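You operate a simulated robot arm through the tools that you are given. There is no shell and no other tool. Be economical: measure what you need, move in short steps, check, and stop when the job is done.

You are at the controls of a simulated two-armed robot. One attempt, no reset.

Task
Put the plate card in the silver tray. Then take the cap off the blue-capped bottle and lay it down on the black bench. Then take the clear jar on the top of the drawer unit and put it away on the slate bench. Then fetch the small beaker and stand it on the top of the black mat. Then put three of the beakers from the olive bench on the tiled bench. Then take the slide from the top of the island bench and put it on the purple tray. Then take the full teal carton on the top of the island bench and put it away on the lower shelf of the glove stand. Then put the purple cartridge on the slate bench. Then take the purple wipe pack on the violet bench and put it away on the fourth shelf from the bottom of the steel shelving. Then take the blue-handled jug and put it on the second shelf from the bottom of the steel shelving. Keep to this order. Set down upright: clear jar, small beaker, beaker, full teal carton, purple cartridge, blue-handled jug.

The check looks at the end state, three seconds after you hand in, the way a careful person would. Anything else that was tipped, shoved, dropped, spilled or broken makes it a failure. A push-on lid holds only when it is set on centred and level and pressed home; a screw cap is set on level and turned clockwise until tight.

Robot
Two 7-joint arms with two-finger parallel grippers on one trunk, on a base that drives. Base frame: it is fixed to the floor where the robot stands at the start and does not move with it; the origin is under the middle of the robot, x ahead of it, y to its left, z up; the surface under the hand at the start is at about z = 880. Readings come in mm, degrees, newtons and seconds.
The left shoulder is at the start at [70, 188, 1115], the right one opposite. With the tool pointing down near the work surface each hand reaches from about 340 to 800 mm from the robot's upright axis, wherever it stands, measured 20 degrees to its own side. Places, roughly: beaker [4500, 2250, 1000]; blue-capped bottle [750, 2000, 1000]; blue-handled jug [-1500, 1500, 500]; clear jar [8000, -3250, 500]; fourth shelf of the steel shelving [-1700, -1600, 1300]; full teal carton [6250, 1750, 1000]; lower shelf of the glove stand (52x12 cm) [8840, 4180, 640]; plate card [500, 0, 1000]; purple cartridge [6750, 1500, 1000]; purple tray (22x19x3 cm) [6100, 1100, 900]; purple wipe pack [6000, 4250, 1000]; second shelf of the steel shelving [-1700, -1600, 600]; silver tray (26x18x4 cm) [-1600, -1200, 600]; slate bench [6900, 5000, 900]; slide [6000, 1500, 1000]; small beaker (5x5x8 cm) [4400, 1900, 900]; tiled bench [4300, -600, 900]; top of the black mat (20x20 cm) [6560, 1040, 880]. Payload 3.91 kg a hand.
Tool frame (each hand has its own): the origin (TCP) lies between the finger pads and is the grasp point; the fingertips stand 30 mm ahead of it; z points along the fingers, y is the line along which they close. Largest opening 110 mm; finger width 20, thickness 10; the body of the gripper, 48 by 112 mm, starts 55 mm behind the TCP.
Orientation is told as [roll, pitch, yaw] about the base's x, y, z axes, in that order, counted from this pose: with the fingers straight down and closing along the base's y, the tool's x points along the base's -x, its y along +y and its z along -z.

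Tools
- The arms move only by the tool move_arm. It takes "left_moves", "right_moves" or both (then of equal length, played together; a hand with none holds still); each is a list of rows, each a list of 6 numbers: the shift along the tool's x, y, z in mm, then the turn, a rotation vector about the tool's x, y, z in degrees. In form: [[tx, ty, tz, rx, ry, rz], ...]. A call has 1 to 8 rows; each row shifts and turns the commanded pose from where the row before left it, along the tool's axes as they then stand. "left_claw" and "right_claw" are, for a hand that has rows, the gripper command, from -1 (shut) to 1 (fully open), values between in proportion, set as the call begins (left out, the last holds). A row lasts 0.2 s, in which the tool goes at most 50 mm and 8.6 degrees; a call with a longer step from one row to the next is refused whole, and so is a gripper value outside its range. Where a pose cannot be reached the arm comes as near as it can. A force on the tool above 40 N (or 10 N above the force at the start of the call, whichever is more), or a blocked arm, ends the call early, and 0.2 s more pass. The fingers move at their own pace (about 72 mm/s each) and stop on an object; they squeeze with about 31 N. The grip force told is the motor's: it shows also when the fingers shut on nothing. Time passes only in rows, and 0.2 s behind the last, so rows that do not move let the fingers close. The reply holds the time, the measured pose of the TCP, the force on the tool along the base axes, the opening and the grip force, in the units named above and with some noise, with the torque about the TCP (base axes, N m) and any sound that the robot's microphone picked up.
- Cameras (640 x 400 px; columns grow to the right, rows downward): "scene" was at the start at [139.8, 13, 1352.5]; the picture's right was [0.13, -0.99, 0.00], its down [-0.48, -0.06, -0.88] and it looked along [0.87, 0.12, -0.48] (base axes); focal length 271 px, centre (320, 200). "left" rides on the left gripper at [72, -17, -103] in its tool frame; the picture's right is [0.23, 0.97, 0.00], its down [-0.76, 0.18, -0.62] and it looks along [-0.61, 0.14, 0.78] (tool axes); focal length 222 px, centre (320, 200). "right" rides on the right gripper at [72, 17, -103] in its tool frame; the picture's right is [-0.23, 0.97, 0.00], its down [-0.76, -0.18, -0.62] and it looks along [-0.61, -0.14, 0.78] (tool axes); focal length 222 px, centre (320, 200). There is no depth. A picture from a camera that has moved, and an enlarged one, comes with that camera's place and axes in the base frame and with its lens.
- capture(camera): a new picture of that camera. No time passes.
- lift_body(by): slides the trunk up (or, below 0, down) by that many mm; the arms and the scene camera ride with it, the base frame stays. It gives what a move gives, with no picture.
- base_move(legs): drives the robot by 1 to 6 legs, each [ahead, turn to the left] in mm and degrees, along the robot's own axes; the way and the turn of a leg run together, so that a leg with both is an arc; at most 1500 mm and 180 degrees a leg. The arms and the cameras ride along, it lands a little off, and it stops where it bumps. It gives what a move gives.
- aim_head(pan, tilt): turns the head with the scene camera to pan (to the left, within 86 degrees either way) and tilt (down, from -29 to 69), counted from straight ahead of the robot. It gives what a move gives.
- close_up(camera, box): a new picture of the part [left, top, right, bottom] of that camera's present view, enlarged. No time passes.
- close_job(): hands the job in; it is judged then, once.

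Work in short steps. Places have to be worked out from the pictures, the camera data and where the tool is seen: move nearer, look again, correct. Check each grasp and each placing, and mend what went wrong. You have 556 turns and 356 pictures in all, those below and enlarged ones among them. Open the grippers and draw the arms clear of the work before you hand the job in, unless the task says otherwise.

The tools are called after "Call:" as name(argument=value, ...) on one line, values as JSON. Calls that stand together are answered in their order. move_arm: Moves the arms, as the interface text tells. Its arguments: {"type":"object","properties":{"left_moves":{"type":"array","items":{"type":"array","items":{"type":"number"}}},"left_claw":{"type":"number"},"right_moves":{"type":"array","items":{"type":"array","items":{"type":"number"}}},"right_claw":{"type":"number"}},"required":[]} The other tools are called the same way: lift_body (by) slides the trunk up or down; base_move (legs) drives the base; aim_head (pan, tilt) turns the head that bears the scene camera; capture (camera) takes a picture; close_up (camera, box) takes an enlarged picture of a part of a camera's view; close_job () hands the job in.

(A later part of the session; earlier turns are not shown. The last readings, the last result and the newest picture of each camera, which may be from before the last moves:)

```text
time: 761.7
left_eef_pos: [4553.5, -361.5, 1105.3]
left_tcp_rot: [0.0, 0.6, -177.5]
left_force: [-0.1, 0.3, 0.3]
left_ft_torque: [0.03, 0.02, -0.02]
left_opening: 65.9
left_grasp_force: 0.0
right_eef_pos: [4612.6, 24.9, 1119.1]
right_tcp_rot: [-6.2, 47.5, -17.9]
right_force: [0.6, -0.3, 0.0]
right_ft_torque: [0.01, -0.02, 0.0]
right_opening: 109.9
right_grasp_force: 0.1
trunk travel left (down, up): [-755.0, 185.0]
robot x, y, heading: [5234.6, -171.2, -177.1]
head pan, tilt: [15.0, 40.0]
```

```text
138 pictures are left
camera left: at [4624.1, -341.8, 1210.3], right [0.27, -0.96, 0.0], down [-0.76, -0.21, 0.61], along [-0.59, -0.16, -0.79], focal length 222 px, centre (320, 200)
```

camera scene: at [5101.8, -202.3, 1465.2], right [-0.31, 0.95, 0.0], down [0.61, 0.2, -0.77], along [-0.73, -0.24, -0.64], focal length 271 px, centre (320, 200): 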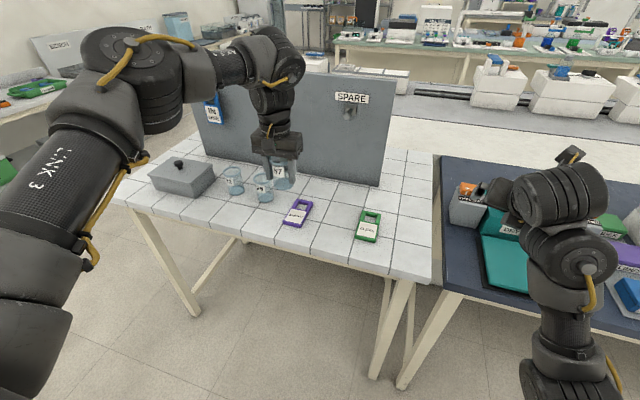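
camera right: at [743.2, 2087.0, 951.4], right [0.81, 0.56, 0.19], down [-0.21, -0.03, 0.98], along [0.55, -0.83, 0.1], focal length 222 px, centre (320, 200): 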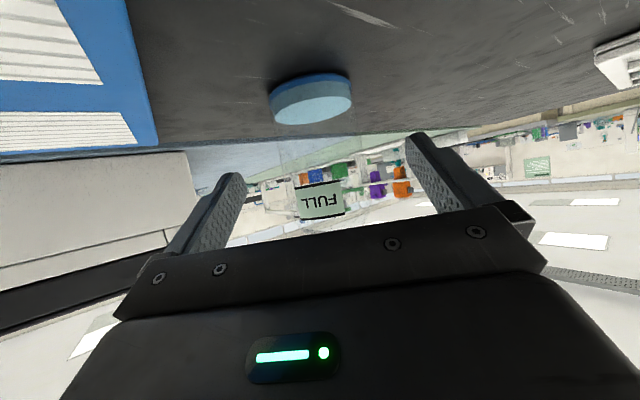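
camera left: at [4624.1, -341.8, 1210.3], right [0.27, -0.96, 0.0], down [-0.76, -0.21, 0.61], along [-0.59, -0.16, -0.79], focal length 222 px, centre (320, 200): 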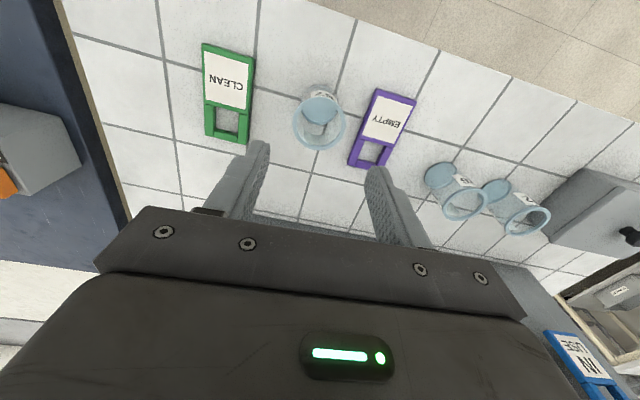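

All three beakers stand on the tiled bench. Next the slide on the island near [6000,1500]; I approach from the island's -x side.

Call:
base_move(legs=[[-80, 0], [0, -93], [1470, 0], [0, -90]])

Call:
aim_head(pan=10, tilt=35)

Call:
capture(camera="scene")

```text
time: 777.7
left_eef_pos: [5982.3, 1554.6, 1105.1]
left_tcp_rot: [0.0, 0.7, 1.7]
left_force: [0.0, -0.5, 0.0]
left_ft_torque: [0.0, 0.01, -0.02]
left_opening: 65.8
left_grasp_force: 0.0
right_eef_pos: [5918.6, 1169.7, 1118.2]
right_tcp_rot: [-6.1, 47.3, 161.5]
right_force: [-0.5, 0.1, 0.3]
right_ft_torque: [0.02, 0.03, 0.02]
right_opening: 110.2
right_grasp_force: 0.0
trunk travel left (down, up): [-755.0, 185.0]
robot x, y, heading: [5304.7, 1375.1, 2.0]
head pan, tilt: [15.0, 40.0]
```

```text
time: 778.4
left_eef_pos: [5982.0, 1554.4, 1106.1]
left_tcp_rot: [-0.1, 0.6, 1.7]
left_force: [-0.5, -0.9, 0.1]
left_ft_torque: [0.0, 0.01, -0.01]
left_opening: 66.2
left_grasp_force: 0.1
right_eef_pos: [5916.8, 1168.4, 1118.3]
right_tcp_rot: [-6.2, 47.4, 161.3]
right_force: [0.3, 0.4, 0.4]
right_ft_torque: [0.01, 0.0, -0.01]
right_opening: 109.8
right_grasp_force: 0.1
trunk travel left (down, up): [-755.0, 185.0]
robot x, y, heading: [5298.9, 1376.1, 2.1]
head pan, tilt: [10.0, 35.0]
```

```text
137 pictures are left
camera scene: at [5435.4, 1397.3, 1472.6], right [0.21, -0.98, 0.0], down [-0.56, -0.12, -0.82], along [0.8, 0.17, -0.57], focal length 271 px, centre (320, 200)
```

scene: 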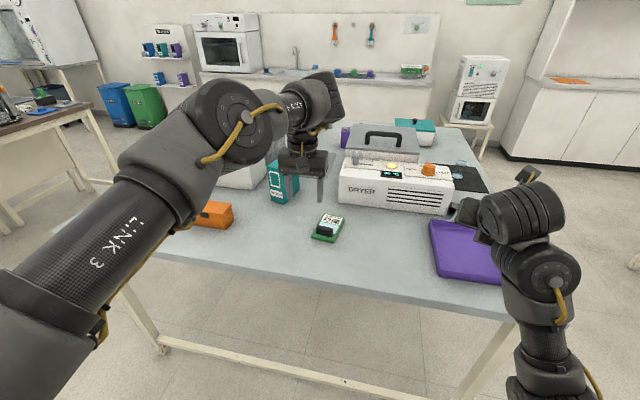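

Call:
close_up(camera="scene", box=[230, 150, 510, 300])

```text
2.29 times, centred on (370, 225) of scene
camera zoom: at [5435.4, 1397.3, 1472.6], right [0.21, -0.98, 0.0], down [-0.56, -0.12, -0.82], along [0.8, 0.17, -0.57], focal length 619 px, centre (206, 143)
```

zoom: 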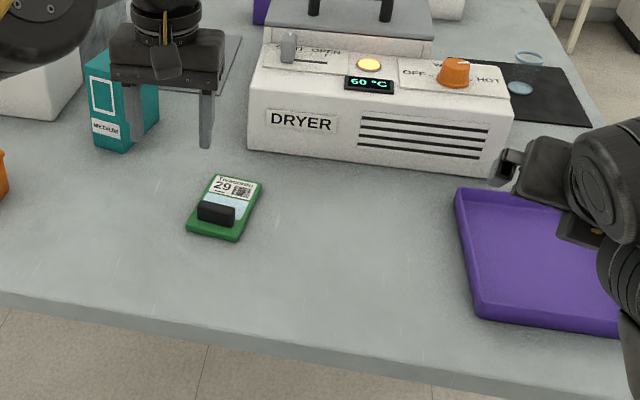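

The slide has a green base (≈125×72, yaw ≈ -7.5°) with a black handle at ≈[6077,1519]. I'll drive 150 mm closer and view it with the left camera.

Call:
base_move(legs=[[150, 0]])

Call:
move_arm(left_moves=[[28, -18, 0, 0, 0, 0], [28, -17, 0, 0, 0, 5], [0, 0, 40, 0, 0, 4], [0, 0, 30, 0, 0, 0], [0, 0, 0, 0, 0, 0]], left_claw=0.5)

Call:
capture(camera="left")

```text
time: 779.8
left_eef_pos: [6134.5, 1559.6, 1105.6]
left_tcp_rot: [-0.1, 0.5, 1.6]
left_force: [-0.1, -0.7, 1.1]
left_ft_torque: [-0.01, -0.01, 0.0]
left_opening: 66.1
left_grasp_force: 0.1
right_eef_pos: [6068.5, 1172.2, 1120.3]
right_tcp_rot: [-6.2, 47.6, 161.3]
right_force: [0.3, 0.6, 0.5]
right_ft_torque: [-0.01, 0.02, 0.0]
right_opening: 110.2
right_grasp_force: 0.0
trunk travel left (down, up): [-755.0, 185.0]
robot x, y, heading: [5455.9, 1381.4, 2.1]
head pan, tilt: [10.0, 35.0]
```

```text
time: 781.0
left_eef_pos: [6078.2, 1521.2, 1038.6]
left_tcp_rot: [-0.2, 0.5, -7.5]
left_force: [0.4, 0.2, -0.7]
left_ft_torque: [-0.03, 0.01, -0.01]
left_opening: 82.6
left_grasp_force: 0.1
right_eef_pos: [6069.2, 1172.8, 1119.4]
right_tcp_rot: [-6.2, 47.5, 161.3]
right_force: [-0.1, 0.0, -0.3]
right_ft_torque: [0.01, 0.0, 0.03]
right_opening: 110.0
right_grasp_force: 0.1
trunk travel left (down, up): [-755.0, 185.0]
robot x, y, heading: [5452.5, 1381.0, 2.1]
head pan, tilt: [10.0, 35.0]
```

```text
135 pictures are left
camera left: at [6005.7, 1512.9, 1142.5], right [-0.1, 1.0, 0.0], down [0.78, 0.08, 0.62], along [0.61, 0.06, -0.79], focal length 222 px, centre (320, 200)
```

left: 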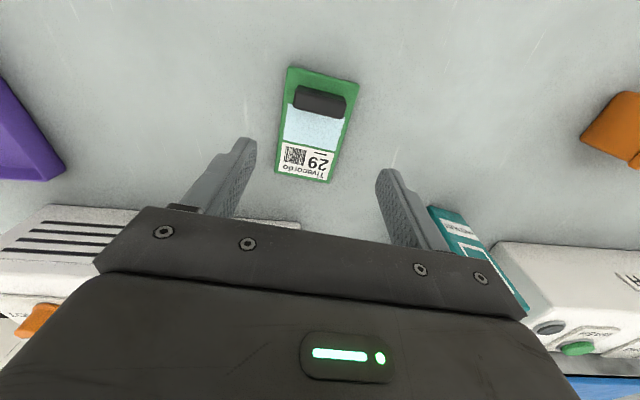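

The handle is at [6062,1519], ends along yaw ≈ -12°. I'll align, descend to z≈922 and close on its ends.

Call:
move_arm(left_moves=[[15.3, -4, 20, 0, 0, 4], [0, 0, 40, 0, 0, 0], [0, 0, 36, 0, 0, 0], [0, 0, 14, 0, 0, 0], [0, 0, 4, 0, 0, 0], [0, 0, 0, 0, 0, 0]])

Call:
capture(camera="left")

```text
time: 782.4
left_eef_pos: [6064.3, 1519.8, 922.5]
left_tcp_rot: [-0.4, 0.5, -11.5]
left_force: [0.0, 0.0, -0.5]
left_ft_torque: [0.0, -0.01, 0.0]
left_opening: 82.6
left_grasp_force: 0.0
right_eef_pos: [6069.5, 1173.3, 1119.6]
right_tcp_rot: [-6.2, 47.3, 161.3]
right_force: [-0.8, -0.3, 0.4]
right_ft_torque: [0.01, 0.01, 0.0]
right_opening: 110.0
right_grasp_force: 0.1
trunk travel left (down, up): [-755.0, 185.0]
robot x, y, heading: [5454.1, 1383.5, 2.1]
head pan, tilt: [10.0, 35.0]
```

```text
134 pictures are left
camera left: at [5989.6, 1516.8, 1026.7], right [-0.03, 1.0, 0.0], down [0.79, 0.02, 0.62], along [0.61, 0.02, -0.79], focal length 222 px, centre (320, 200)
```

left: 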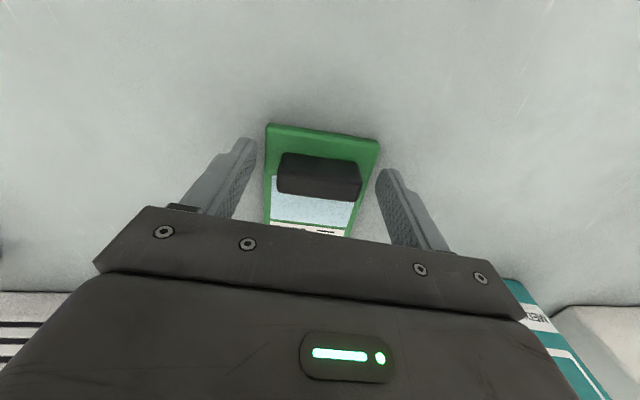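

Handle lies between the pads. Close and read.

Call:
move_arm(left_moves=[[0, 0, 0, 0, 0, 0], [0, 0, 0, 0, 0, 0], [0, 0, 0, 0, 0, 0], [0, 0, 0, 0, 0, 0]], left_claw=-1)

```text
time: 783.4
left_eef_pos: [6063.5, 1518.3, 921.7]
left_tcp_rot: [-0.3, 0.7, -11.4]
left_force: [0.0, -0.9, -0.3]
left_ft_torque: [0.04, 0.07, -0.01]
left_opening: 52.1
left_grasp_force: 31.5
right_eef_pos: [6069.6, 1173.0, 1118.2]
right_tcp_rot: [-6.2, 47.4, 161.2]
right_force: [0.1, 0.1, 0.4]
right_ft_torque: [-0.02, 0.0, -0.03]
right_opening: 109.9
right_grasp_force: 0.1
trunk travel left (down, up): [-755.0, 185.0]
robot x, y, heading: [5455.0, 1383.0, 2.1]
head pan, tilt: [10.0, 35.0]
```

Gripped at 52 mm (the handle). Lift gently and look.

Call:
move_arm(left_moves=[[0, 0, -8, 0, 0, 0], [0, 0, -15, 0, 0, 0], [0, 0, -30, 0, 0, 0], [0, 0, -40, 0, 0, 0], [0, 0, -40, 0, 0, 0], [0, 0, 0, 0, 0, 0]])

Call:
capture(camera="left")

```text
time: 784.8
left_eef_pos: [6065.1, 1520.4, 1053.6]
left_tcp_rot: [-0.3, 0.6, -11.4]
left_force: [-0.7, -0.2, -1.2]
left_ft_torque: [-0.01, 0.03, 0.0]
left_opening: 52.1
left_grasp_force: 30.9
right_eef_pos: [6071.5, 1173.1, 1117.9]
right_tcp_rot: [-6.2, 47.4, 161.3]
right_force: [-0.1, -0.3, 0.0]
right_ft_torque: [-0.04, 0.01, 0.01]
right_opening: 109.7
right_grasp_force: 0.1
trunk travel left (down, up): [-755.0, 185.0]
robot x, y, heading: [5450.3, 1382.9, 2.0]
head pan, tilt: [10.0, 35.0]
```

```text
133 pictures are left
camera left: at [5992.4, 1517.5, 1158.1], right [-0.03, 1.0, 0.0], down [0.79, 0.02, 0.61], along [0.61, 0.02, -0.79], focal length 222 px, centre (320, 200)
```

left: 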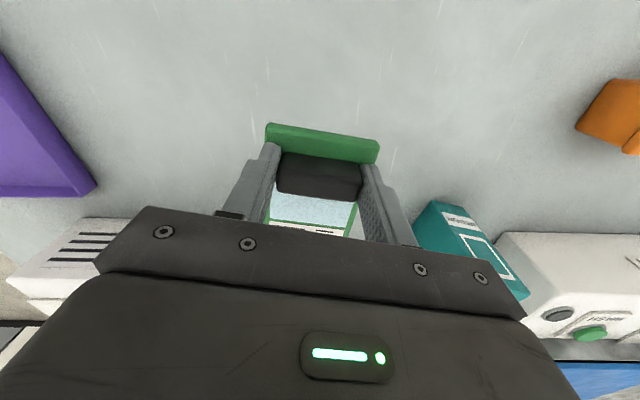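

The slide is held level. The purple tray spans x≈5955–6180, y≈1000–1190. I'll shift the robot to y≈920 so the left hand faces the tray.

Call:
base_move(legs=[[-220, 0], [0, -92], [470, 0], [0, 90], [200, 0]])

Call:
aim_head(pan=10, tilt=40)

Call:
capture(camera="scene")

```text
time: 797.9
left_eef_pos: [6052.9, 1029.6, 1054.6]
left_tcp_rot: [-0.2, 0.5, -12.5]
left_force: [-0.3, -0.5, -0.3]
left_ft_torque: [0.04, 0.05, 0.02]
left_opening: 51.6
left_grasp_force: 31.1
right_eef_pos: [6051.8, 683.1, 1119.3]
right_tcp_rot: [-6.2, 47.6, 160.2]
right_force: [0.1, -0.5, -0.2]
right_ft_torque: [0.0, -0.01, 0.02]
right_opening: 110.0
right_grasp_force: 0.1
trunk travel left (down, up): [-755.0, 185.0]
robot x, y, heading: [5440.0, 902.4, 0.7]
head pan, tilt: [10.0, 35.0]
```

```text
time: 798.5
left_eef_pos: [6054.1, 1029.2, 1053.5]
left_tcp_rot: [-0.3, 0.6, -12.5]
left_force: [1.0, 0.3, -1.1]
left_ft_torque: [0.0, 0.0, 0.0]
left_opening: 51.5
left_grasp_force: 30.7
right_eef_pos: [6052.8, 683.9, 1119.7]
right_tcp_rot: [-6.2, 47.3, 160.2]
right_force: [0.3, -0.4, -0.3]
right_ft_torque: [-0.01, -0.01, 0.01]
right_opening: 110.1
right_grasp_force: 0.1
trunk travel left (down, up): [-755.0, 185.0]
robot x, y, heading: [5437.5, 902.0, 0.9]
head pan, tilt: [10.0, 40.0]
```

```text
132 pictures are left
camera scene: at [5573.2, 920.9, 1465.0], right [0.19, -0.98, 0.0], down [-0.63, -0.12, -0.77], along [0.75, 0.15, -0.64], focal length 271 px, centre (320, 200)
```

scene: 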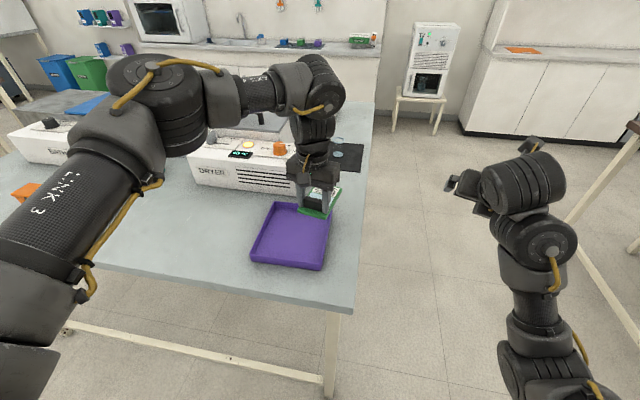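

Tray centre is ≈[6076,1095]. I'll align the slide square over it and lower.

Call:
move_arm(left_moves=[[20, 29.4, 0, 0, 0, 0], [20, 29.4, 0, 0, 0, 0], [0, 0, 30, 0, 0, -6], [0, 0, 30, 0, 0, -6], [0, 0, 30, 0, 0, 0], [0, 0, 15, 0, 0, 0], [0, 0, 0, 0, 0, 0]])

Call:
capture(camera="left")

Call:
close_up(camera="scene", box=[210, 120, 410, 300])

```text
time: 800.1
left_eef_pos: [6027.4, 1094.7, 949.9]
left_tcp_rot: [-0.3, 0.5, -0.4]
left_force: [0.3, 0.7, -0.6]
left_ft_torque: [0.0, 0.05, 0.01]
left_opening: 51.5
left_grasp_force: 31.5
right_eef_pos: [6052.2, 682.6, 1119.0]
right_tcp_rot: [-6.2, 47.5, 160.2]
right_force: [-0.7, -0.7, 0.6]
right_ft_torque: [-0.01, -0.02, 0.0]
right_opening: 110.0
right_grasp_force: 0.1
trunk travel left (down, up): [-755.0, 185.0]
robot x, y, heading: [5438.8, 896.1, 0.8]
head pan, tilt: [10.0, 40.0]
```

```text
131 pictures are left
camera left: at [5955.6, 1077.8, 1054.9], right [-0.22, 0.98, 0.0], down [0.77, 0.17, 0.62], along [0.6, 0.13, -0.79], focal length 222 px, centre (320, 200)
```

left: 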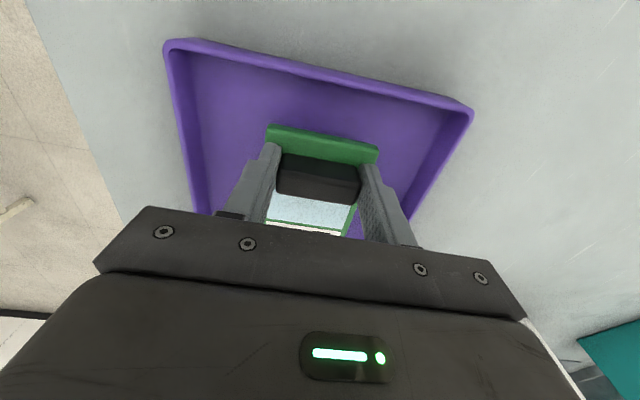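

```text
2.22 times, centred on (310, 210) of scene
camera zoom: at [5571.8, 921.1, 1465.1], right [0.19, -0.98, 0.0], down [-0.63, -0.12, -0.77], along [0.75, 0.15, -0.64], focal length 602 px, centre (342, 178)
```

zoom: 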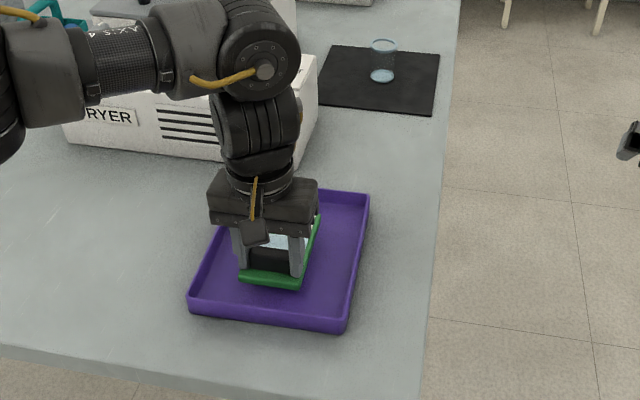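

Well inside the tray. Lower to contact and release.

Call:
move_arm(left_moves=[[0, 0, 12, 0, 0, 0], [0, 0, 4, 0, 0, 0], [0, 0, 2, 0, 0, 0], [0, 0, 2, 0, 0, 0], [0, 0, 2, 0, 0, 0], [0, 0, 2, 0, 0, 0]])

```text
time: 801.5
left_eef_pos: [6027.4, 1094.2, 926.7]
left_tcp_rot: [-0.2, 0.3, -0.5]
left_force: [1.7, 0.5, 13.5]
left_ft_torque: [0.29, 0.1, 0.05]
left_opening: 51.2
left_grasp_force: 31.0
right_eef_pos: [6052.0, 682.3, 1120.7]
right_tcp_rot: [-6.3, 47.4, 160.1]
right_force: [-0.4, 0.2, 0.0]
right_ft_torque: [-0.03, -0.01, 0.01]
right_opening: 110.1
right_grasp_force: 0.1
trunk travel left (down, up): [-755.0, 185.0]
robot x, y, heading: [5438.5, 902.2, 0.7]
head pan, tilt: [10.0, 40.0]
```

Call:
move_arm(left_moves=[[0, 0, -1, 0, 0, 0], [0, 0, 0, 0, 0, 0], [0, 0, 0, 0, 0, 0], [0, 0, -20, 0, 0, 0], [0, 0, -45, 0, 0, 0], [0, 0, -45, 0, 0, 0], [0, 0, -45, 0, 0, 0], [0, 0, -30, 0, 0, 0]], left_claw=0.4)

Call:
capture(camera="left")

```text
time: 803.3
left_eef_pos: [6027.3, 1092.6, 1109.0]
left_tcp_rot: [-0.1, 0.7, -0.6]
left_force: [0.1, -1.2, 0.0]
left_ft_torque: [0.01, 0.01, 0.03]
left_opening: 76.9
left_grasp_force: 0.1
right_eef_pos: [6050.8, 680.7, 1120.9]
right_tcp_rot: [-6.3, 47.5, 160.1]
right_force: [0.3, -0.9, -1.6]
right_ft_torque: [-0.04, -0.04, 0.01]
right_opening: 109.9
right_grasp_force: 0.1
trunk travel left (down, up): [-755.0, 185.0]
robot x, y, heading: [5439.4, 904.2, 0.9]
head pan, tilt: [10.0, 40.0]
```

```text
129 pictures are left
camera left: at [5955.8, 1077.3, 1213.7], right [-0.22, 0.98, 0.0], down [0.77, 0.17, 0.62], along [0.6, 0.13, -0.79], focal length 222 px, centre (320, 200)
```

left: 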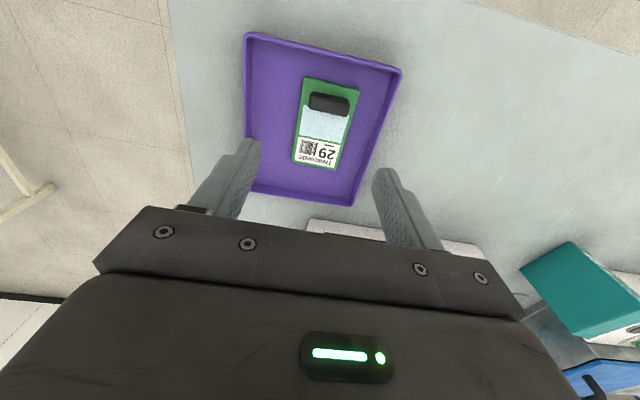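

The slide lies in the purple tray. Next the teal carton near [6245,1703]; I reposition to y≈1530 on the -x side.

Call:
base_move(legs=[[-160, 0], [0, 89], [630, 0], [0, -90], [260, 0]])

Call:
capture(camera="scene")

```text
time: 816.7
left_eef_pos: [6167.7, 1708.4, 1109.3]
left_tcp_rot: [-0.2, 0.5, -1.6]
left_force: [-0.1, -0.4, 0.9]
left_ft_torque: [0.05, -0.01, 0.0]
left_opening: 77.0
left_grasp_force: 0.1
right_eef_pos: [6184.6, 1295.7, 1119.7]
right_tcp_rot: [-6.1, 47.5, 159.1]
right_force: [-0.6, 0.6, 0.8]
right_ft_torque: [0.03, 0.0, -0.01]
right_opening: 109.9
right_grasp_force: 0.0
trunk travel left (down, up): [-755.0, 185.0]
robot x, y, heading: [5575.4, 1529.7, -0.2]
head pan, tilt: [10.0, 40.0]
```

```text
128 pictures are left
camera scene: at [5708.0, 1543.8, 1465.2], right [0.17, -0.99, 0.0], down [-0.63, -0.11, -0.77], along [0.76, 0.13, -0.64], focal length 271 px, centre (320, 200)
```

scene: 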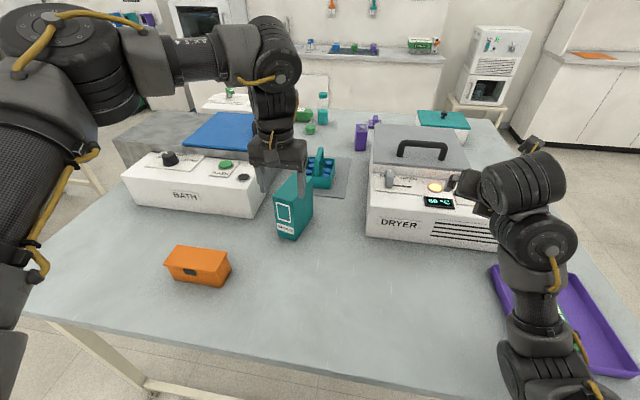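

Call:
close_up(camera="scene", box=[230, 130, 390, 260])

Call:
capture(camera="left")

```text
3.08 times, centred on (310, 195) of scene
camera zoom: at [5708.0, 1543.8, 1465.2], right [0.17, -0.99, 0.0], down [-0.63, -0.11, -0.77], along [0.76, 0.13, -0.64], focal length 834 px, centre (351, 215)
```

zoom: 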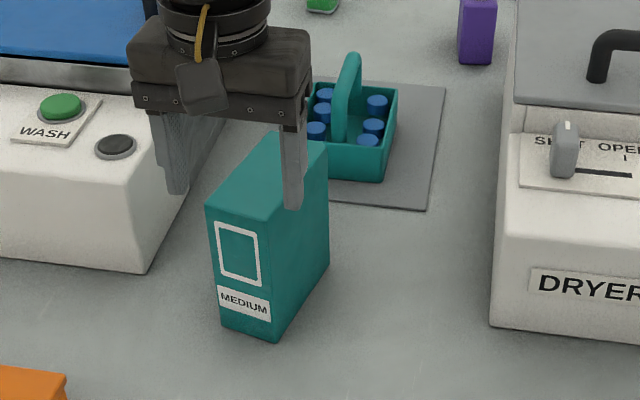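

```text
126 pictures are left
camera left: at [6095.6, 1693.8, 1213.5], right [-0.2, 0.98, 0.0], down [0.77, 0.16, 0.62], along [0.6, 0.12, -0.79], focal length 222 px, centre (320, 200)
```

left: 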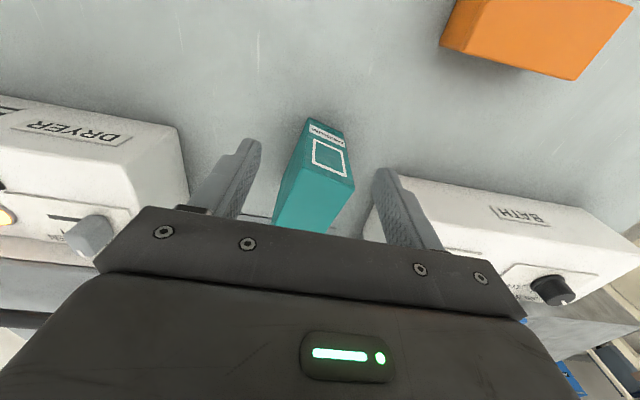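

The carton "MEDIUM" is ≈57×113×145, centre [6269,1713], yaw ≈ -11°. I'll centre the left hand above it and check.

Call:
move_arm(left_moves=[[-34, 2.6, 0, 0, 0, 0], [-34, 2.6, 0, 0, 0, 0], [-33, 2.6, 0, 0, 0, 5], [0, 0, 0, 0, 0, 4.5], [0, 0, 0, 0, 0, 0]], left_claw=0.7)

Call:
capture(camera="left")

```text
time: 817.9
left_eef_pos: [6268.4, 1712.1, 1106.8]
left_tcp_rot: [-0.1, 0.5, -11.2]
left_force: [0.1, 0.3, -0.1]
left_ft_torque: [0.02, 0.03, 0.02]
left_opening: 93.5
left_grasp_force: 0.1
right_eef_pos: [6185.9, 1296.5, 1119.3]
right_tcp_rot: [-6.3, 47.5, 159.1]
right_force: [-0.5, -0.7, -0.6]
right_ft_torque: [0.0, -0.04, 0.01]
right_opening: 109.9
right_grasp_force: 0.2
trunk travel left (down, up): [-755.0, 185.0]
robot x, y, heading: [5577.1, 1527.7, 0.0]
head pan, tilt: [10.0, 40.0]
```

```text
125 pictures are left
camera left: at [6195.1, 1710.2, 1211.8], right [-0.03, 1.0, 0.0], down [0.79, 0.03, 0.62], along [0.61, 0.02, -0.79], focal length 222 px, centre (320, 200)
```

left: 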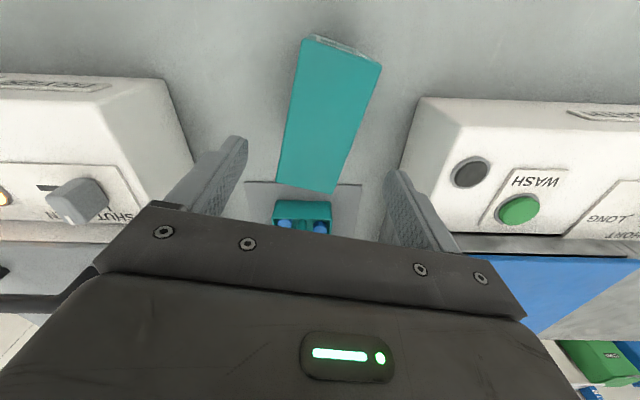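

Centred within 3 mm, clearance to both machines is ≥30 mm. Descend to z≈978 and close.

Call:
move_arm(left_moves=[[3, 0, 20, 0, 0, 1.5], [0, 0, 40, 0, 0, 0], [0, 0, 40, 0, 0, 0], [0, 0, 20, 0, 0, 0], [0, 0, 8, 0, 0, 0], [0, 0, 0, 0, 0, 0]])

Call:
move_arm(left_moves=[[0, 0, 0, 0, 0, 0], [0, 0, 0, 0, 0, 0], [0, 0, 0, 0, 0, 0], [0, 0, 0, 0, 0, 0]], left_claw=-1)

```text
time: 819.3
left_eef_pos: [6266.1, 1715.1, 978.8]
left_tcp_rot: [-0.3, 0.6, -12.6]
left_force: [-0.4, -0.1, 0.1]
left_ft_torque: [0.03, 0.01, 0.01]
left_opening: 93.3
left_grasp_force: 0.1
right_eef_pos: [6184.6, 1295.8, 1119.2]
right_tcp_rot: [-6.2, 47.5, 159.1]
right_force: [0.1, -0.6, 0.2]
right_ft_torque: [0.03, 0.01, -0.03]
right_opening: 110.3
right_grasp_force: 0.1
trunk travel left (down, up): [-755.0, 185.0]
robot x, y, heading: [5576.4, 1529.3, -0.1]
head pan, tilt: [10.0, 40.0]
```

```text
time: 820.3
left_eef_pos: [6263.8, 1713.8, 979.6]
left_tcp_rot: [-0.2, 0.5, -12.6]
left_force: [-1.5, -1.3, -0.3]
left_ft_torque: [0.03, -0.06, -0.03]
left_opening: 60.3
left_grasp_force: 31.0
right_eef_pos: [6183.7, 1295.4, 1117.6]
right_tcp_rot: [-6.2, 47.5, 159.1]
right_force: [0.1, 0.4, 0.0]
right_ft_torque: [0.0, 0.03, 0.04]
right_opening: 109.9
right_grasp_force: 0.1
trunk travel left (down, up): [-755.0, 185.0]
robot x, y, heading: [5573.6, 1529.6, -0.2]
head pan, tilt: [10.0, 40.0]
```

Gripped at 60 mm. Lift slowly to clear the neighbours.

Call:
move_arm(left_moves=[[0, 0, -12, 0, 0, 0], [0, 0, -20, 0, 0, 0], [0, 0, -30, 0, 0, 0], [0, 0, -35, 0, 0, 0], [0, 0, -35, 0, 0, 0], [0, 0, -35, 0, 0, 0], [0, 0, -15, 0, 0, 0]])

Call:
capture(camera="left")

```text
time: 821.9
left_eef_pos: [6253.7, 1704.5, 1154.4]
left_tcp_rot: [-0.3, 0.5, -12.6]
left_force: [0.0, -0.4, -3.7]
left_ft_torque: [0.03, 0.01, 0.0]
left_opening: 60.2
left_grasp_force: 31.9
left hand out of reach, approached as far as the arm can: row 6, 7
right_eef_pos: [6184.8, 1295.7, 1118.3]
right_tcp_rot: [-6.2, 47.4, 159.1]
right_force: [0.3, -1.0, 0.0]
right_ft_torque: [-0.02, -0.02, -0.02]
right_opening: 110.0
right_grasp_force: 0.1
trunk travel left (down, up): [-755.0, 185.0]
robot x, y, heading: [5573.9, 1530.2, -0.4]
head pan, tilt: [10.0, 40.0]
```

```text
124 pictures are left
camera left: at [6180.9, 1704.5, 1258.0], right [-0.01, 1.0, 0.0], down [0.79, 0.01, 0.62], along [0.62, 0.0, -0.79], focal length 222 px, centre (320, 200)
```

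left: 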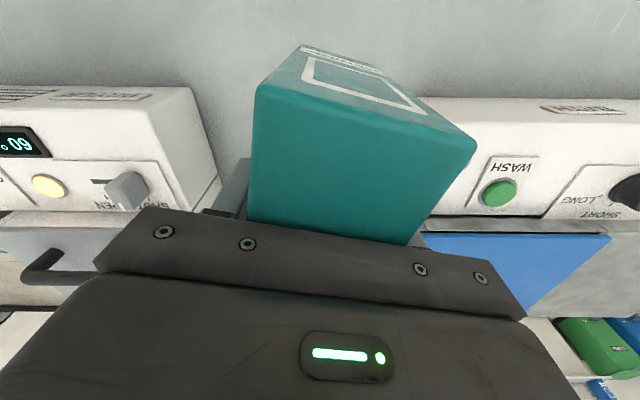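

Held securely. The shelf above will block a vertical hand, so I'll set the carton down near the island's -x edge and regrasp it with a forward-tilted hand. First back off 240 mm and lower it.

Call:
base_move(legs=[[-240, 0]])

Call:
move_arm(left_moves=[[0, 0, 0, 0, 0, -6], [0, 0, 40, 0, 0, -6], [0, 0, 45, 0, 0, 0], [0, 0, 45, 0, 0, 0], [0, 0, 30, 0, 0, 0], [0, 0, 6, 0, 0, 0]])

Call:
move_arm(left_moves=[[0, 0, 2, 0, 0, 0], [0, 0, 2, 0, 0, 0], [0, 0, 2, 0, 0, 0], [0, 0, 2, 0, 0, 0], [0, 0, 2, 0, 0, 0], [0, 0, 2, 0, 0, 0]])

```text
time: 823.7
left_eef_pos: [6014.8, 1708.1, 1152.3]
left_tcp_rot: [-0.3, 0.4, -12.3]
left_force: [-0.4, -0.9, -4.1]
left_ft_torque: [-0.01, 0.03, -0.02]
left_opening: 60.0
left_grasp_force: 31.1
right_eef_pos: [5946.7, 1298.0, 1118.0]
right_tcp_rot: [-6.2, 47.4, 159.3]
right_force: [-0.3, -0.5, 0.5]
right_ft_torque: [0.0, -0.02, -0.03]
right_opening: 109.8
right_grasp_force: 0.0
trunk travel left (down, up): [-755.0, 185.0]
robot x, y, heading: [5332.8, 1532.3, 0.0]
head pan, tilt: [10.0, 40.0]
```

```text
time: 825.1
left_eef_pos: [6009.4, 1706.0, 989.3]
left_tcp_rot: [-0.2, 0.6, -0.3]
left_force: [-0.8, 0.5, -3.1]
left_ft_torque: [-0.03, 0.01, 0.02]
left_opening: 59.8
left_grasp_force: 31.5
right_eef_pos: [5946.9, 1299.8, 1119.1]
right_tcp_rot: [-6.2, 47.5, 159.3]
right_force: [-0.7, 0.0, 0.4]
right_ft_torque: [-0.03, -0.02, 0.02]
right_opening: 109.7
right_grasp_force: 0.1
trunk travel left (down, up): [-755.0, 185.0]
robot x, y, heading: [5336.5, 1529.1, 0.1]
head pan, tilt: [10.0, 40.0]
```

```text
time: 826.5
left_eef_pos: [6012.6, 1706.9, 979.0]
left_tcp_rot: [-0.1, 0.1, -0.3]
left_force: [8.0, 4.8, 27.8]
left_ft_torque: [1.26, -0.02, -0.69]
left_opening: 60.3
left_grasp_force: 30.4
right_eef_pos: [5943.7, 1298.5, 1120.1]
right_tcp_rot: [-6.3, 47.6, 159.4]
right_force: [-0.6, -0.2, -0.5]
right_ft_torque: [0.03, -0.04, -0.04]
right_opening: 110.1
right_grasp_force: 0.1
trunk travel left (down, up): [-755.0, 185.0]
robot x, y, heading: [5337.3, 1528.9, -0.0]
head pan, tilt: [10.0, 40.0]
```

Set down. Release, lift, back the base 150 mm, then tilt the left hand 56° forward.

Call:
move_arm(left_moves=[[0, 0, -1, 0, 0, 0], [0, 0, 0, 0, 0, 0], [0, 0, 0, 0, 0, 0], [0, 0, -25, 0, 0, 0], [0, 0, -40, 0, 0, 0], [0, 0, -40, 0, 0, 0], [0, 0, -30, 0, 0, 0]], left_claw=0.6)

Call:
base_move(legs=[[-150, 0]])

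Call:
move_arm(left_moves=[[0, 0, 0, 0, -8, 0], [0, 0, 0, 0, -8, 0], [0, 0, 0, 0, -8, 0], [0, 0, 0, 0, -8, 0], [0, 0, 0, 0, -8, 0], [0, 0, 0, 0, -8, 0], [0, 0, 0, 0, -8, 0], [0, 0, 0, 0, 0, 0]])

Call:
capture(camera="scene")

Call:
capture(camera="left")

```text
time: 828.1
left_eef_pos: [6011.9, 1704.1, 1114.7]
left_tcp_rot: [-0.2, 0.5, -0.3]
left_force: [0.9, -1.0, 0.3]
left_ft_torque: [0.01, -0.01, 0.03]
left_opening: 88.3
left_grasp_force: 0.0
right_eef_pos: [5944.7, 1297.5, 1119.2]
right_tcp_rot: [-6.3, 47.5, 159.2]
right_force: [-0.6, -0.4, -0.5]
right_ft_torque: [0.0, -0.03, -0.01]
right_opening: 109.8
right_grasp_force: 0.0
trunk travel left (down, up): [-755.0, 185.0]
robot x, y, heading: [5334.3, 1530.1, 0.3]
head pan, tilt: [10.0, 40.0]
```

```text
time: 829.5
left_eef_pos: [5862.3, 1706.8, 1112.5]
left_tcp_rot: [-0.1, 0.5, -0.3]
left_force: [1.0, 0.2, -0.1]
left_ft_torque: [0.04, 0.02, 0.0]
left_opening: 88.1
left_grasp_force: 0.0
right_eef_pos: [5794.8, 1299.0, 1119.2]
right_tcp_rot: [-6.2, 47.6, 159.3]
right_force: [0.0, -0.4, 0.4]
right_ft_torque: [0.0, 0.0, 0.02]
right_opening: 110.0
right_grasp_force: 0.1
trunk travel left (down, up): [-755.0, 185.0]
robot x, y, heading: [5184.9, 1529.5, 0.0]
head pan, tilt: [10.0, 40.0]
```

```text
time: 831.3
left_eef_pos: [5862.4, 1705.8, 1112.3]
left_tcp_rot: [-0.3, -55.5, -0.1]
left_force: [0.9, -0.3, -0.1]
left_ft_torque: [0.02, 0.02, -0.02]
left_opening: 88.2
left_grasp_force: 0.0
right_eef_pos: [5794.0, 1298.2, 1119.6]
right_tcp_rot: [-6.3, 47.5, 159.3]
right_force: [-0.5, -0.7, -0.4]
right_ft_torque: [0.01, 0.0, -0.01]
right_opening: 110.1
right_grasp_force: 0.1
trunk travel left (down, up): [-755.0, 185.0]
robot x, y, heading: [5184.0, 1526.9, -0.1]
head pan, tilt: [10.0, 40.0]
```

```text
123 pictures are left
camera scene: at [5317.6, 1543.4, 1465.1], right [0.18, -0.98, 0.0], down [-0.63, -0.11, -0.77], along [0.75, 0.13, -0.64], focal length 271 px, centre (320, 200)
```

scene: 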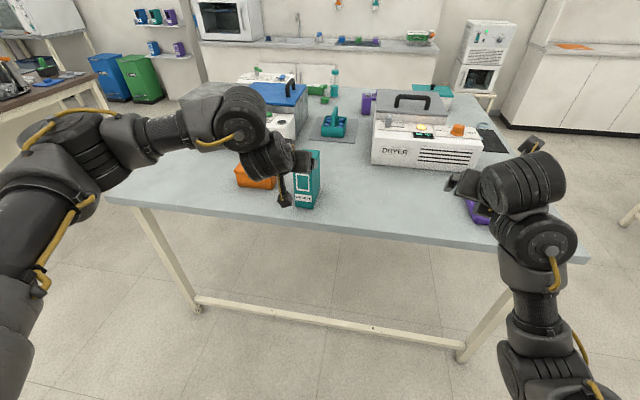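

```text
122 pictures are left
camera left: at [5736.1, 1688.8, 1111.8], right [-0.12, 0.97, -0.19], down [-0.08, 0.18, 0.98], along [0.99, 0.14, 0.06], focal length 222 px, centre (320, 200)
```

left: 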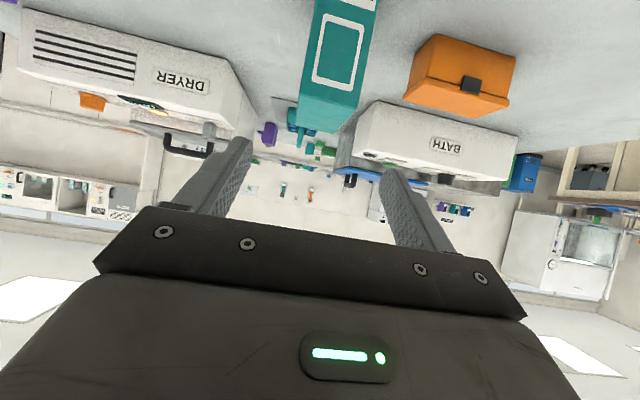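

The carton's front face centre is y≈1709, straight ahead. I'll align and advance along the tool axis around its sides.

Call:
move_arm(left_moves=[[25, 2, 0, 0, 0, 0], [26, 0, 0, 0, 0, 0], [0, 0, 40, 0, 0, 0], [0, 0, 40, 0, 0, 0], [0, 0, 40, 0, 0, 0], [0, 0, 30, 0, 0, 0], [0, 0, 0, 0, 0, 0]])

Call:
capture(camera="left")

Call:
close_up(camera="scene", box=[220, 80, 400, 240])

```text
time: 832.9
left_eef_pos: [5954.5, 1705.4, 986.7]
left_tcp_rot: [-0.3, -55.5, -0.2]
left_force: [-0.4, 0.5, -0.3]
left_ft_torque: [0.01, 0.0, 0.02]
left_opening: 88.1
left_grasp_force: 0.1
right_eef_pos: [5792.6, 1299.4, 1119.9]
right_tcp_rot: [-6.2, 47.4, 159.3]
right_force: [-0.3, -0.2, -0.5]
right_ft_torque: [0.01, 0.01, -0.02]
right_opening: 110.0
right_grasp_force: 0.1
trunk travel left (down, up): [-755.0, 185.0]
robot x, y, heading: [5184.2, 1528.0, -0.0]
head pan, tilt: [10.0, 40.0]
```

```text
121 pictures are left
camera left: at [5828.7, 1689.3, 986.1], right [-0.12, 0.97, -0.19], down [-0.08, 0.18, 0.98], along [0.99, 0.14, 0.06], focal length 222 px, centre (320, 200)
```

left: 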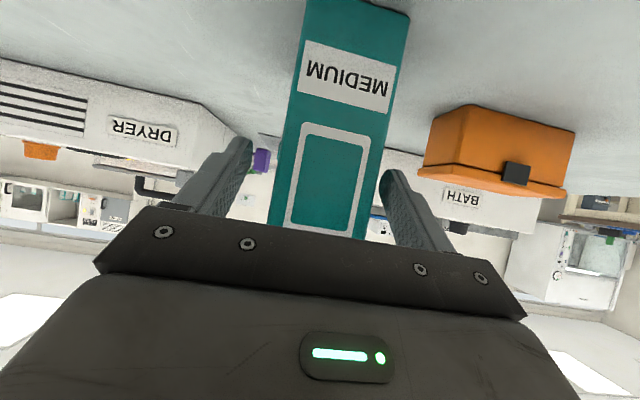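

```text
2.50 times, centred on (310, 160) of scene
camera zoom: at [5316.9, 1544.3, 1465.2], right [0.18, -0.98, 0.0], down [-0.63, -0.11, -0.77], along [0.75, 0.13, -0.64], focal length 677 px, centre (345, 300)
```

zoom: 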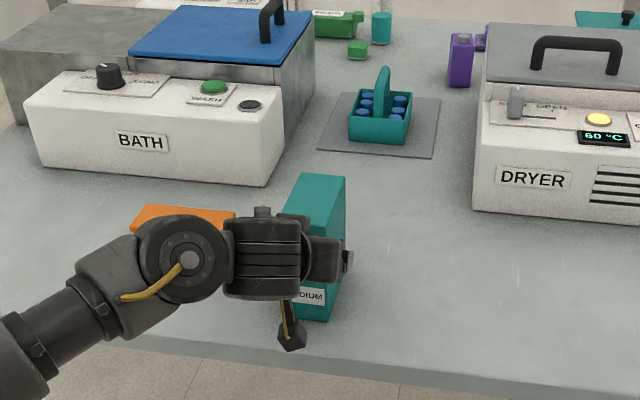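

Straddling properly. Advance the last 30 mm and close.

Call:
move_arm(left_moves=[[0, 2, 15, 0, 0, 0], [0, 1, 15, 0, 0, 0], [0, 0, 0, 0, 0, 0]])

Call:
move_arm(left_moves=[[0, 0, 0, 0, 0, 0], [0, 0, 0, 0, 0, 0], [0, 0, 0, 0, 0, 0], [0, 0, 0, 0, 0, 0]], left_claw=-1)

```text
time: 833.7
left_eef_pos: [5983.4, 1706.7, 967.9]
left_tcp_rot: [-0.3, -55.5, -0.2]
left_force: [0.3, 0.2, 0.0]
left_ft_torque: [0.0, 0.0, 0.01]
left_opening: 88.1
left_grasp_force: 0.1
right_eef_pos: [5794.5, 1297.9, 1119.3]
right_tcp_rot: [-6.2, 47.5, 159.3]
right_force: [0.3, 0.5, 0.8]
right_ft_torque: [-0.03, 0.01, 0.01]
right_opening: 109.6
right_grasp_force: 0.1
trunk travel left (down, up): [-755.0, 185.0]
robot x, y, heading: [5183.3, 1530.1, -0.0]
head pan, tilt: [10.0, 40.0]
```

```text
time: 834.7
left_eef_pos: [5982.7, 1706.5, 969.4]
left_tcp_rot: [-0.4, -55.4, -0.2]
left_force: [0.1, 0.5, 0.0]
left_ft_torque: [0.13, 0.06, 0.02]
left_opening: 59.8
left_grasp_force: 31.5
right_eef_pos: [5794.7, 1298.2, 1118.5]
right_tcp_rot: [-6.2, 47.4, 159.2]
right_force: [-0.5, 0.2, 1.1]
right_ft_torque: [-0.03, 0.01, 0.0]
right_opening: 109.9
right_grasp_force: 0.0
trunk travel left (down, up): [-755.0, 185.0]
robot x, y, heading: [5184.8, 1529.8, 0.3]
head pan, tilt: [10.0, 40.0]
```

Gripped at 60 mm with the tilt. I'll lift it clear, back away and raise the trunk for carrying.

Call:
move_arm(left_moves=[[-10, 0, -7, 0, 0, 0], [-20, 0, -14, 0, 0, 0], [-25, 0, -17, 0, 0, 0], [-25, 0, -17, 0, 0, 0], [0, 0, 0, 0, 0, 0]])

Call:
capture(camera="left")

Call:
base_move(legs=[[-200, 0]])

Call:
lift_body(by=160)

```text
time: 835.9
left_eef_pos: [5981.8, 1708.7, 1065.6]
left_tcp_rot: [-0.4, -55.4, -0.1]
left_force: [0.4, 0.7, -3.7]
left_ft_torque: [0.02, 0.09, 0.02]
left_opening: 59.8
left_grasp_force: 30.9
right_eef_pos: [5794.5, 1298.0, 1119.8]
right_tcp_rot: [-6.0, 47.4, 159.4]
right_force: [-0.1, 0.1, -1.4]
right_ft_torque: [-0.04, -0.01, 0.0]
right_opening: 110.1
right_grasp_force: 0.1
trunk travel left (down, up): [-755.0, 185.0]
robot x, y, heading: [5183.2, 1528.2, 0.3]
head pan, tilt: [10.0, 40.0]
```

```text
119 pictures are left
camera left: at [5855.0, 1691.4, 1065.1], right [-0.12, 0.97, -0.19], down [-0.08, 0.18, 0.98], along [0.99, 0.14, 0.05], focal length 222 px, centre (320, 200)
```

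left: 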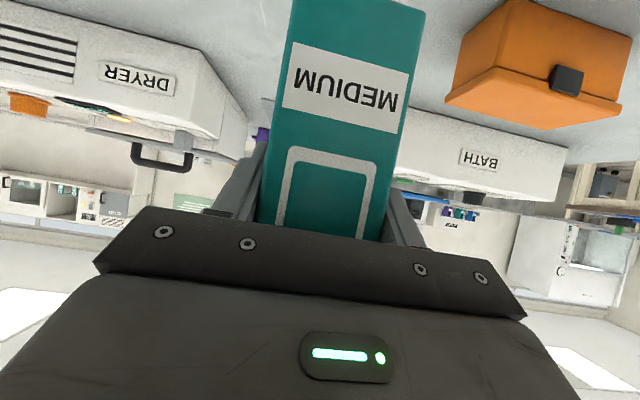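

```text
time: 837.5
left_eef_pos: [5774.4, 1706.5, 1065.5]
left_tcp_rot: [-0.3, -55.3, -0.2]
left_force: [0.0, 0.2, -3.7]
left_ft_torque: [-0.01, 0.09, 0.0]
left_opening: 59.9
left_grasp_force: 31.1
right_eef_pos: [5587.0, 1298.9, 1119.7]
right_tcp_rot: [-6.2, 47.4, 159.2]
right_force: [-0.6, -0.2, 0.3]
right_ft_torque: [0.02, -0.01, -0.01]
right_opening: 109.8
right_grasp_force: 0.1
trunk travel left (down, up): [-755.0, 185.0]
robot x, y, heading: [4977.9, 1530.0, 0.0]
head pan, tilt: [10.0, 40.0]
```

```text
time: 839.4
left_eef_pos: [5773.4, 1707.2, 1226.9]
left_tcp_rot: [-0.3, -55.4, -0.2]
left_force: [0.2, 0.6, -3.0]
left_ft_torque: [-0.03, 0.08, 0.0]
left_opening: 60.1
left_grasp_force: 31.5
right_eef_pos: [5587.7, 1298.1, 1278.7]
right_tcp_rot: [-6.1, 47.3, 159.2]
right_force: [0.9, 0.3, 0.1]
right_ft_torque: [0.01, -0.02, 0.01]
right_opening: 110.1
right_grasp_force: 0.1
trunk travel left (down, up): [-915.0, 25.0]
robot x, y, heading: [4975.6, 1528.8, 0.2]
head pan, tilt: [10.0, 40.0]
```

Held well. Drive up to y≈3010, then along the aisle to x≈7300.

Call:
base_move(legs=[[220, 0], [0, 89], [1480, 0], [0, -89]])

Call:
base_move(legs=[[1400, 0], [700, 0]])

```text
time: 855.5
left_eef_pos: [6118.4, 3081.4, 1225.4]
left_tcp_rot: [-0.3, -55.3, -6.7]
left_force: [-0.2, -0.7, -4.0]
left_ft_torque: [0.01, 0.1, 0.0]
left_opening: 60.2
left_grasp_force: 31.1
right_eef_pos: [5885.5, 2696.0, 1278.5]
right_tcp_rot: [-6.2, 47.5, 152.9]
right_force: [-0.2, -0.6, -0.5]
right_ft_torque: [-0.02, 0.01, 0.01]
right_opening: 110.0
right_grasp_force: 0.1
trunk travel left (down, up): [-915.0, 25.0]
robot x, y, heading: [5304.7, 2994.3, -6.4]
head pan, tilt: [10.0, 40.0]
```

```text
time: 866.0
left_eef_pos: [8229.4, 2811.5, 1225.1]
left_tcp_rot: [-0.2, -55.4, -7.4]
left_force: [0.1, 0.2, -2.9]
left_ft_torque: [0.02, 0.11, 0.0]
left_opening: 59.9
left_grasp_force: 30.9
right_eef_pos: [7993.4, 2430.6, 1278.6]
right_tcp_rot: [-6.2, 47.5, 152.1]
right_force: [0.2, 0.8, 0.9]
right_ft_torque: [0.0, 0.01, 0.01]
right_opening: 109.8
right_grasp_force: 0.0
trunk travel left (down, up): [-915.0, 25.0]
robot x, y, heading: [7415.4, 2736.3, -7.2]
head pan, tilt: [10.0, 40.0]
```

Now slant up toward the glove stand, stopping well short of it.

Call:
base_move(legs=[[0, 80], [1330, 0], [0, -73]])

Call:
aim_head(pan=0, tilt=40)

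Call:
capture(camera="scene")

```text
time: 879.4
left_eef_pos: [8588.1, 4175.3, 1224.6]
left_tcp_rot: [-0.4, -55.4, -1.5]
left_force: [-0.4, -0.1, -3.6]
left_ft_torque: [-0.02, 0.08, 0.03]
left_opening: 60.0
left_grasp_force: 30.9
right_eef_pos: [8392.3, 3772.3, 1279.2]
right_tcp_rot: [-6.2, 47.5, 157.9]
right_force: [0.0, 0.7, -0.5]
right_ft_torque: [-0.01, -0.02, 0.03]
right_opening: 109.8
right_grasp_force: 0.0
trunk travel left (down, up): [-915.0, 25.0]
robot x, y, heading: [7785.1, 4016.2, -1.2]
head pan, tilt: [10.0, 40.0]
```

```text
time: 880.1
left_eef_pos: [8588.1, 4175.1, 1225.2]
left_tcp_rot: [-0.2, -55.3, -1.8]
left_force: [1.3, -0.2, -3.1]
left_ft_torque: [0.01, 0.11, 0.0]
left_opening: 59.9
left_grasp_force: 30.4
right_eef_pos: [8393.6, 3771.1, 1279.8]
right_tcp_rot: [-6.3, 47.4, 157.9]
right_force: [-0.7, -0.7, -0.2]
right_ft_torque: [-0.04, -0.03, 0.0]
right_opening: 109.8
right_grasp_force: 0.1
trunk travel left (down, up): [-915.0, 25.0]
robot x, y, heading: [7785.5, 4017.7, -1.3]
head pan, tilt: [0.0, 40.0]
```

```text
118 pictures are left
camera scene: at [7922.7, 4013.7, 1625.0], right [-0.02, -1.0, 0.0], down [-0.64, 0.01, -0.77], along [0.77, -0.02, -0.64], focal length 271 px, centre (320, 200)
```

scene: 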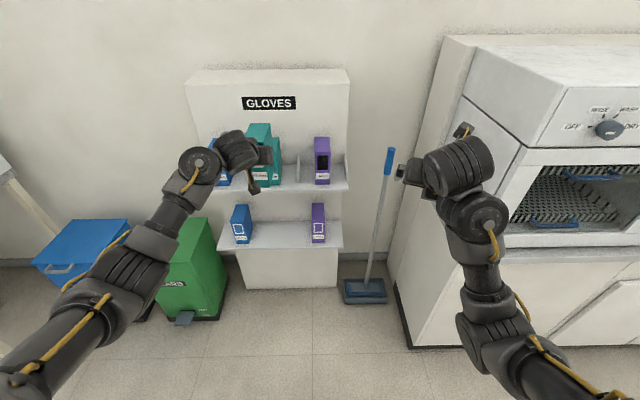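

Call:
close_up(camera="scene", box=[180, 60, 380, 300])

```text
1.67 times, centred on (280, 180) of scene
camera zoom: at [7922.7, 4013.7, 1625.0], right [-0.02, -1.0, 0.0], down [-0.64, 0.01, -0.77], along [0.77, -0.02, -0.64], focal length 452 px, centre (387, 233)
```

zoom: 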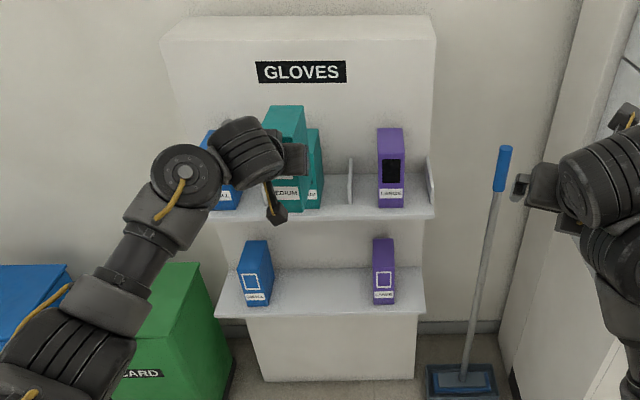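

The lower shelf (z≈640, front x≈8778) has a free middle slot between the blue and purple cartons at y≈4180. I'll lower the trunk 470 mm while still clear of the stand.

Call:
lift_body(by=-450)

Call:
capture(camera="left")

Call:
capture(camera="scene")

```text
refused: -450 is not a number from -400 to 400
```

```text
116 pictures are left
camera left: at [8461.8, 4161.7, 1224.6], right [-0.1, 0.98, -0.19], down [-0.07, 0.18, 0.98], along [0.99, 0.11, 0.05], focal length 222 px, centre (320, 200)
```

left: 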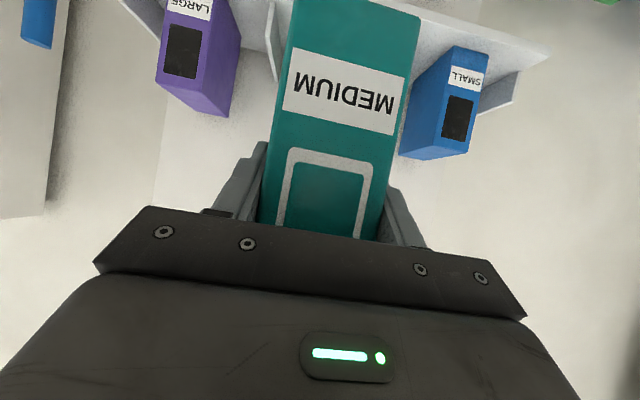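

```text
115 pictures are left
camera scene: at [7922.7, 4013.7, 1625.0], right [-0.02, -1.0, 0.0], down [-0.64, 0.01, -0.77], along [0.77, -0.02, -0.64], focal length 271 px, centre (320, 200)
```

scene: 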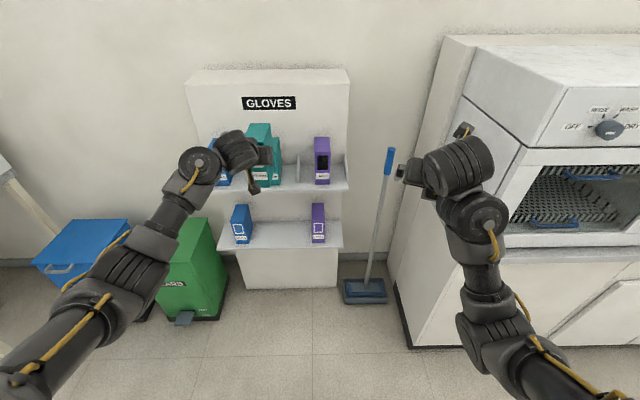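

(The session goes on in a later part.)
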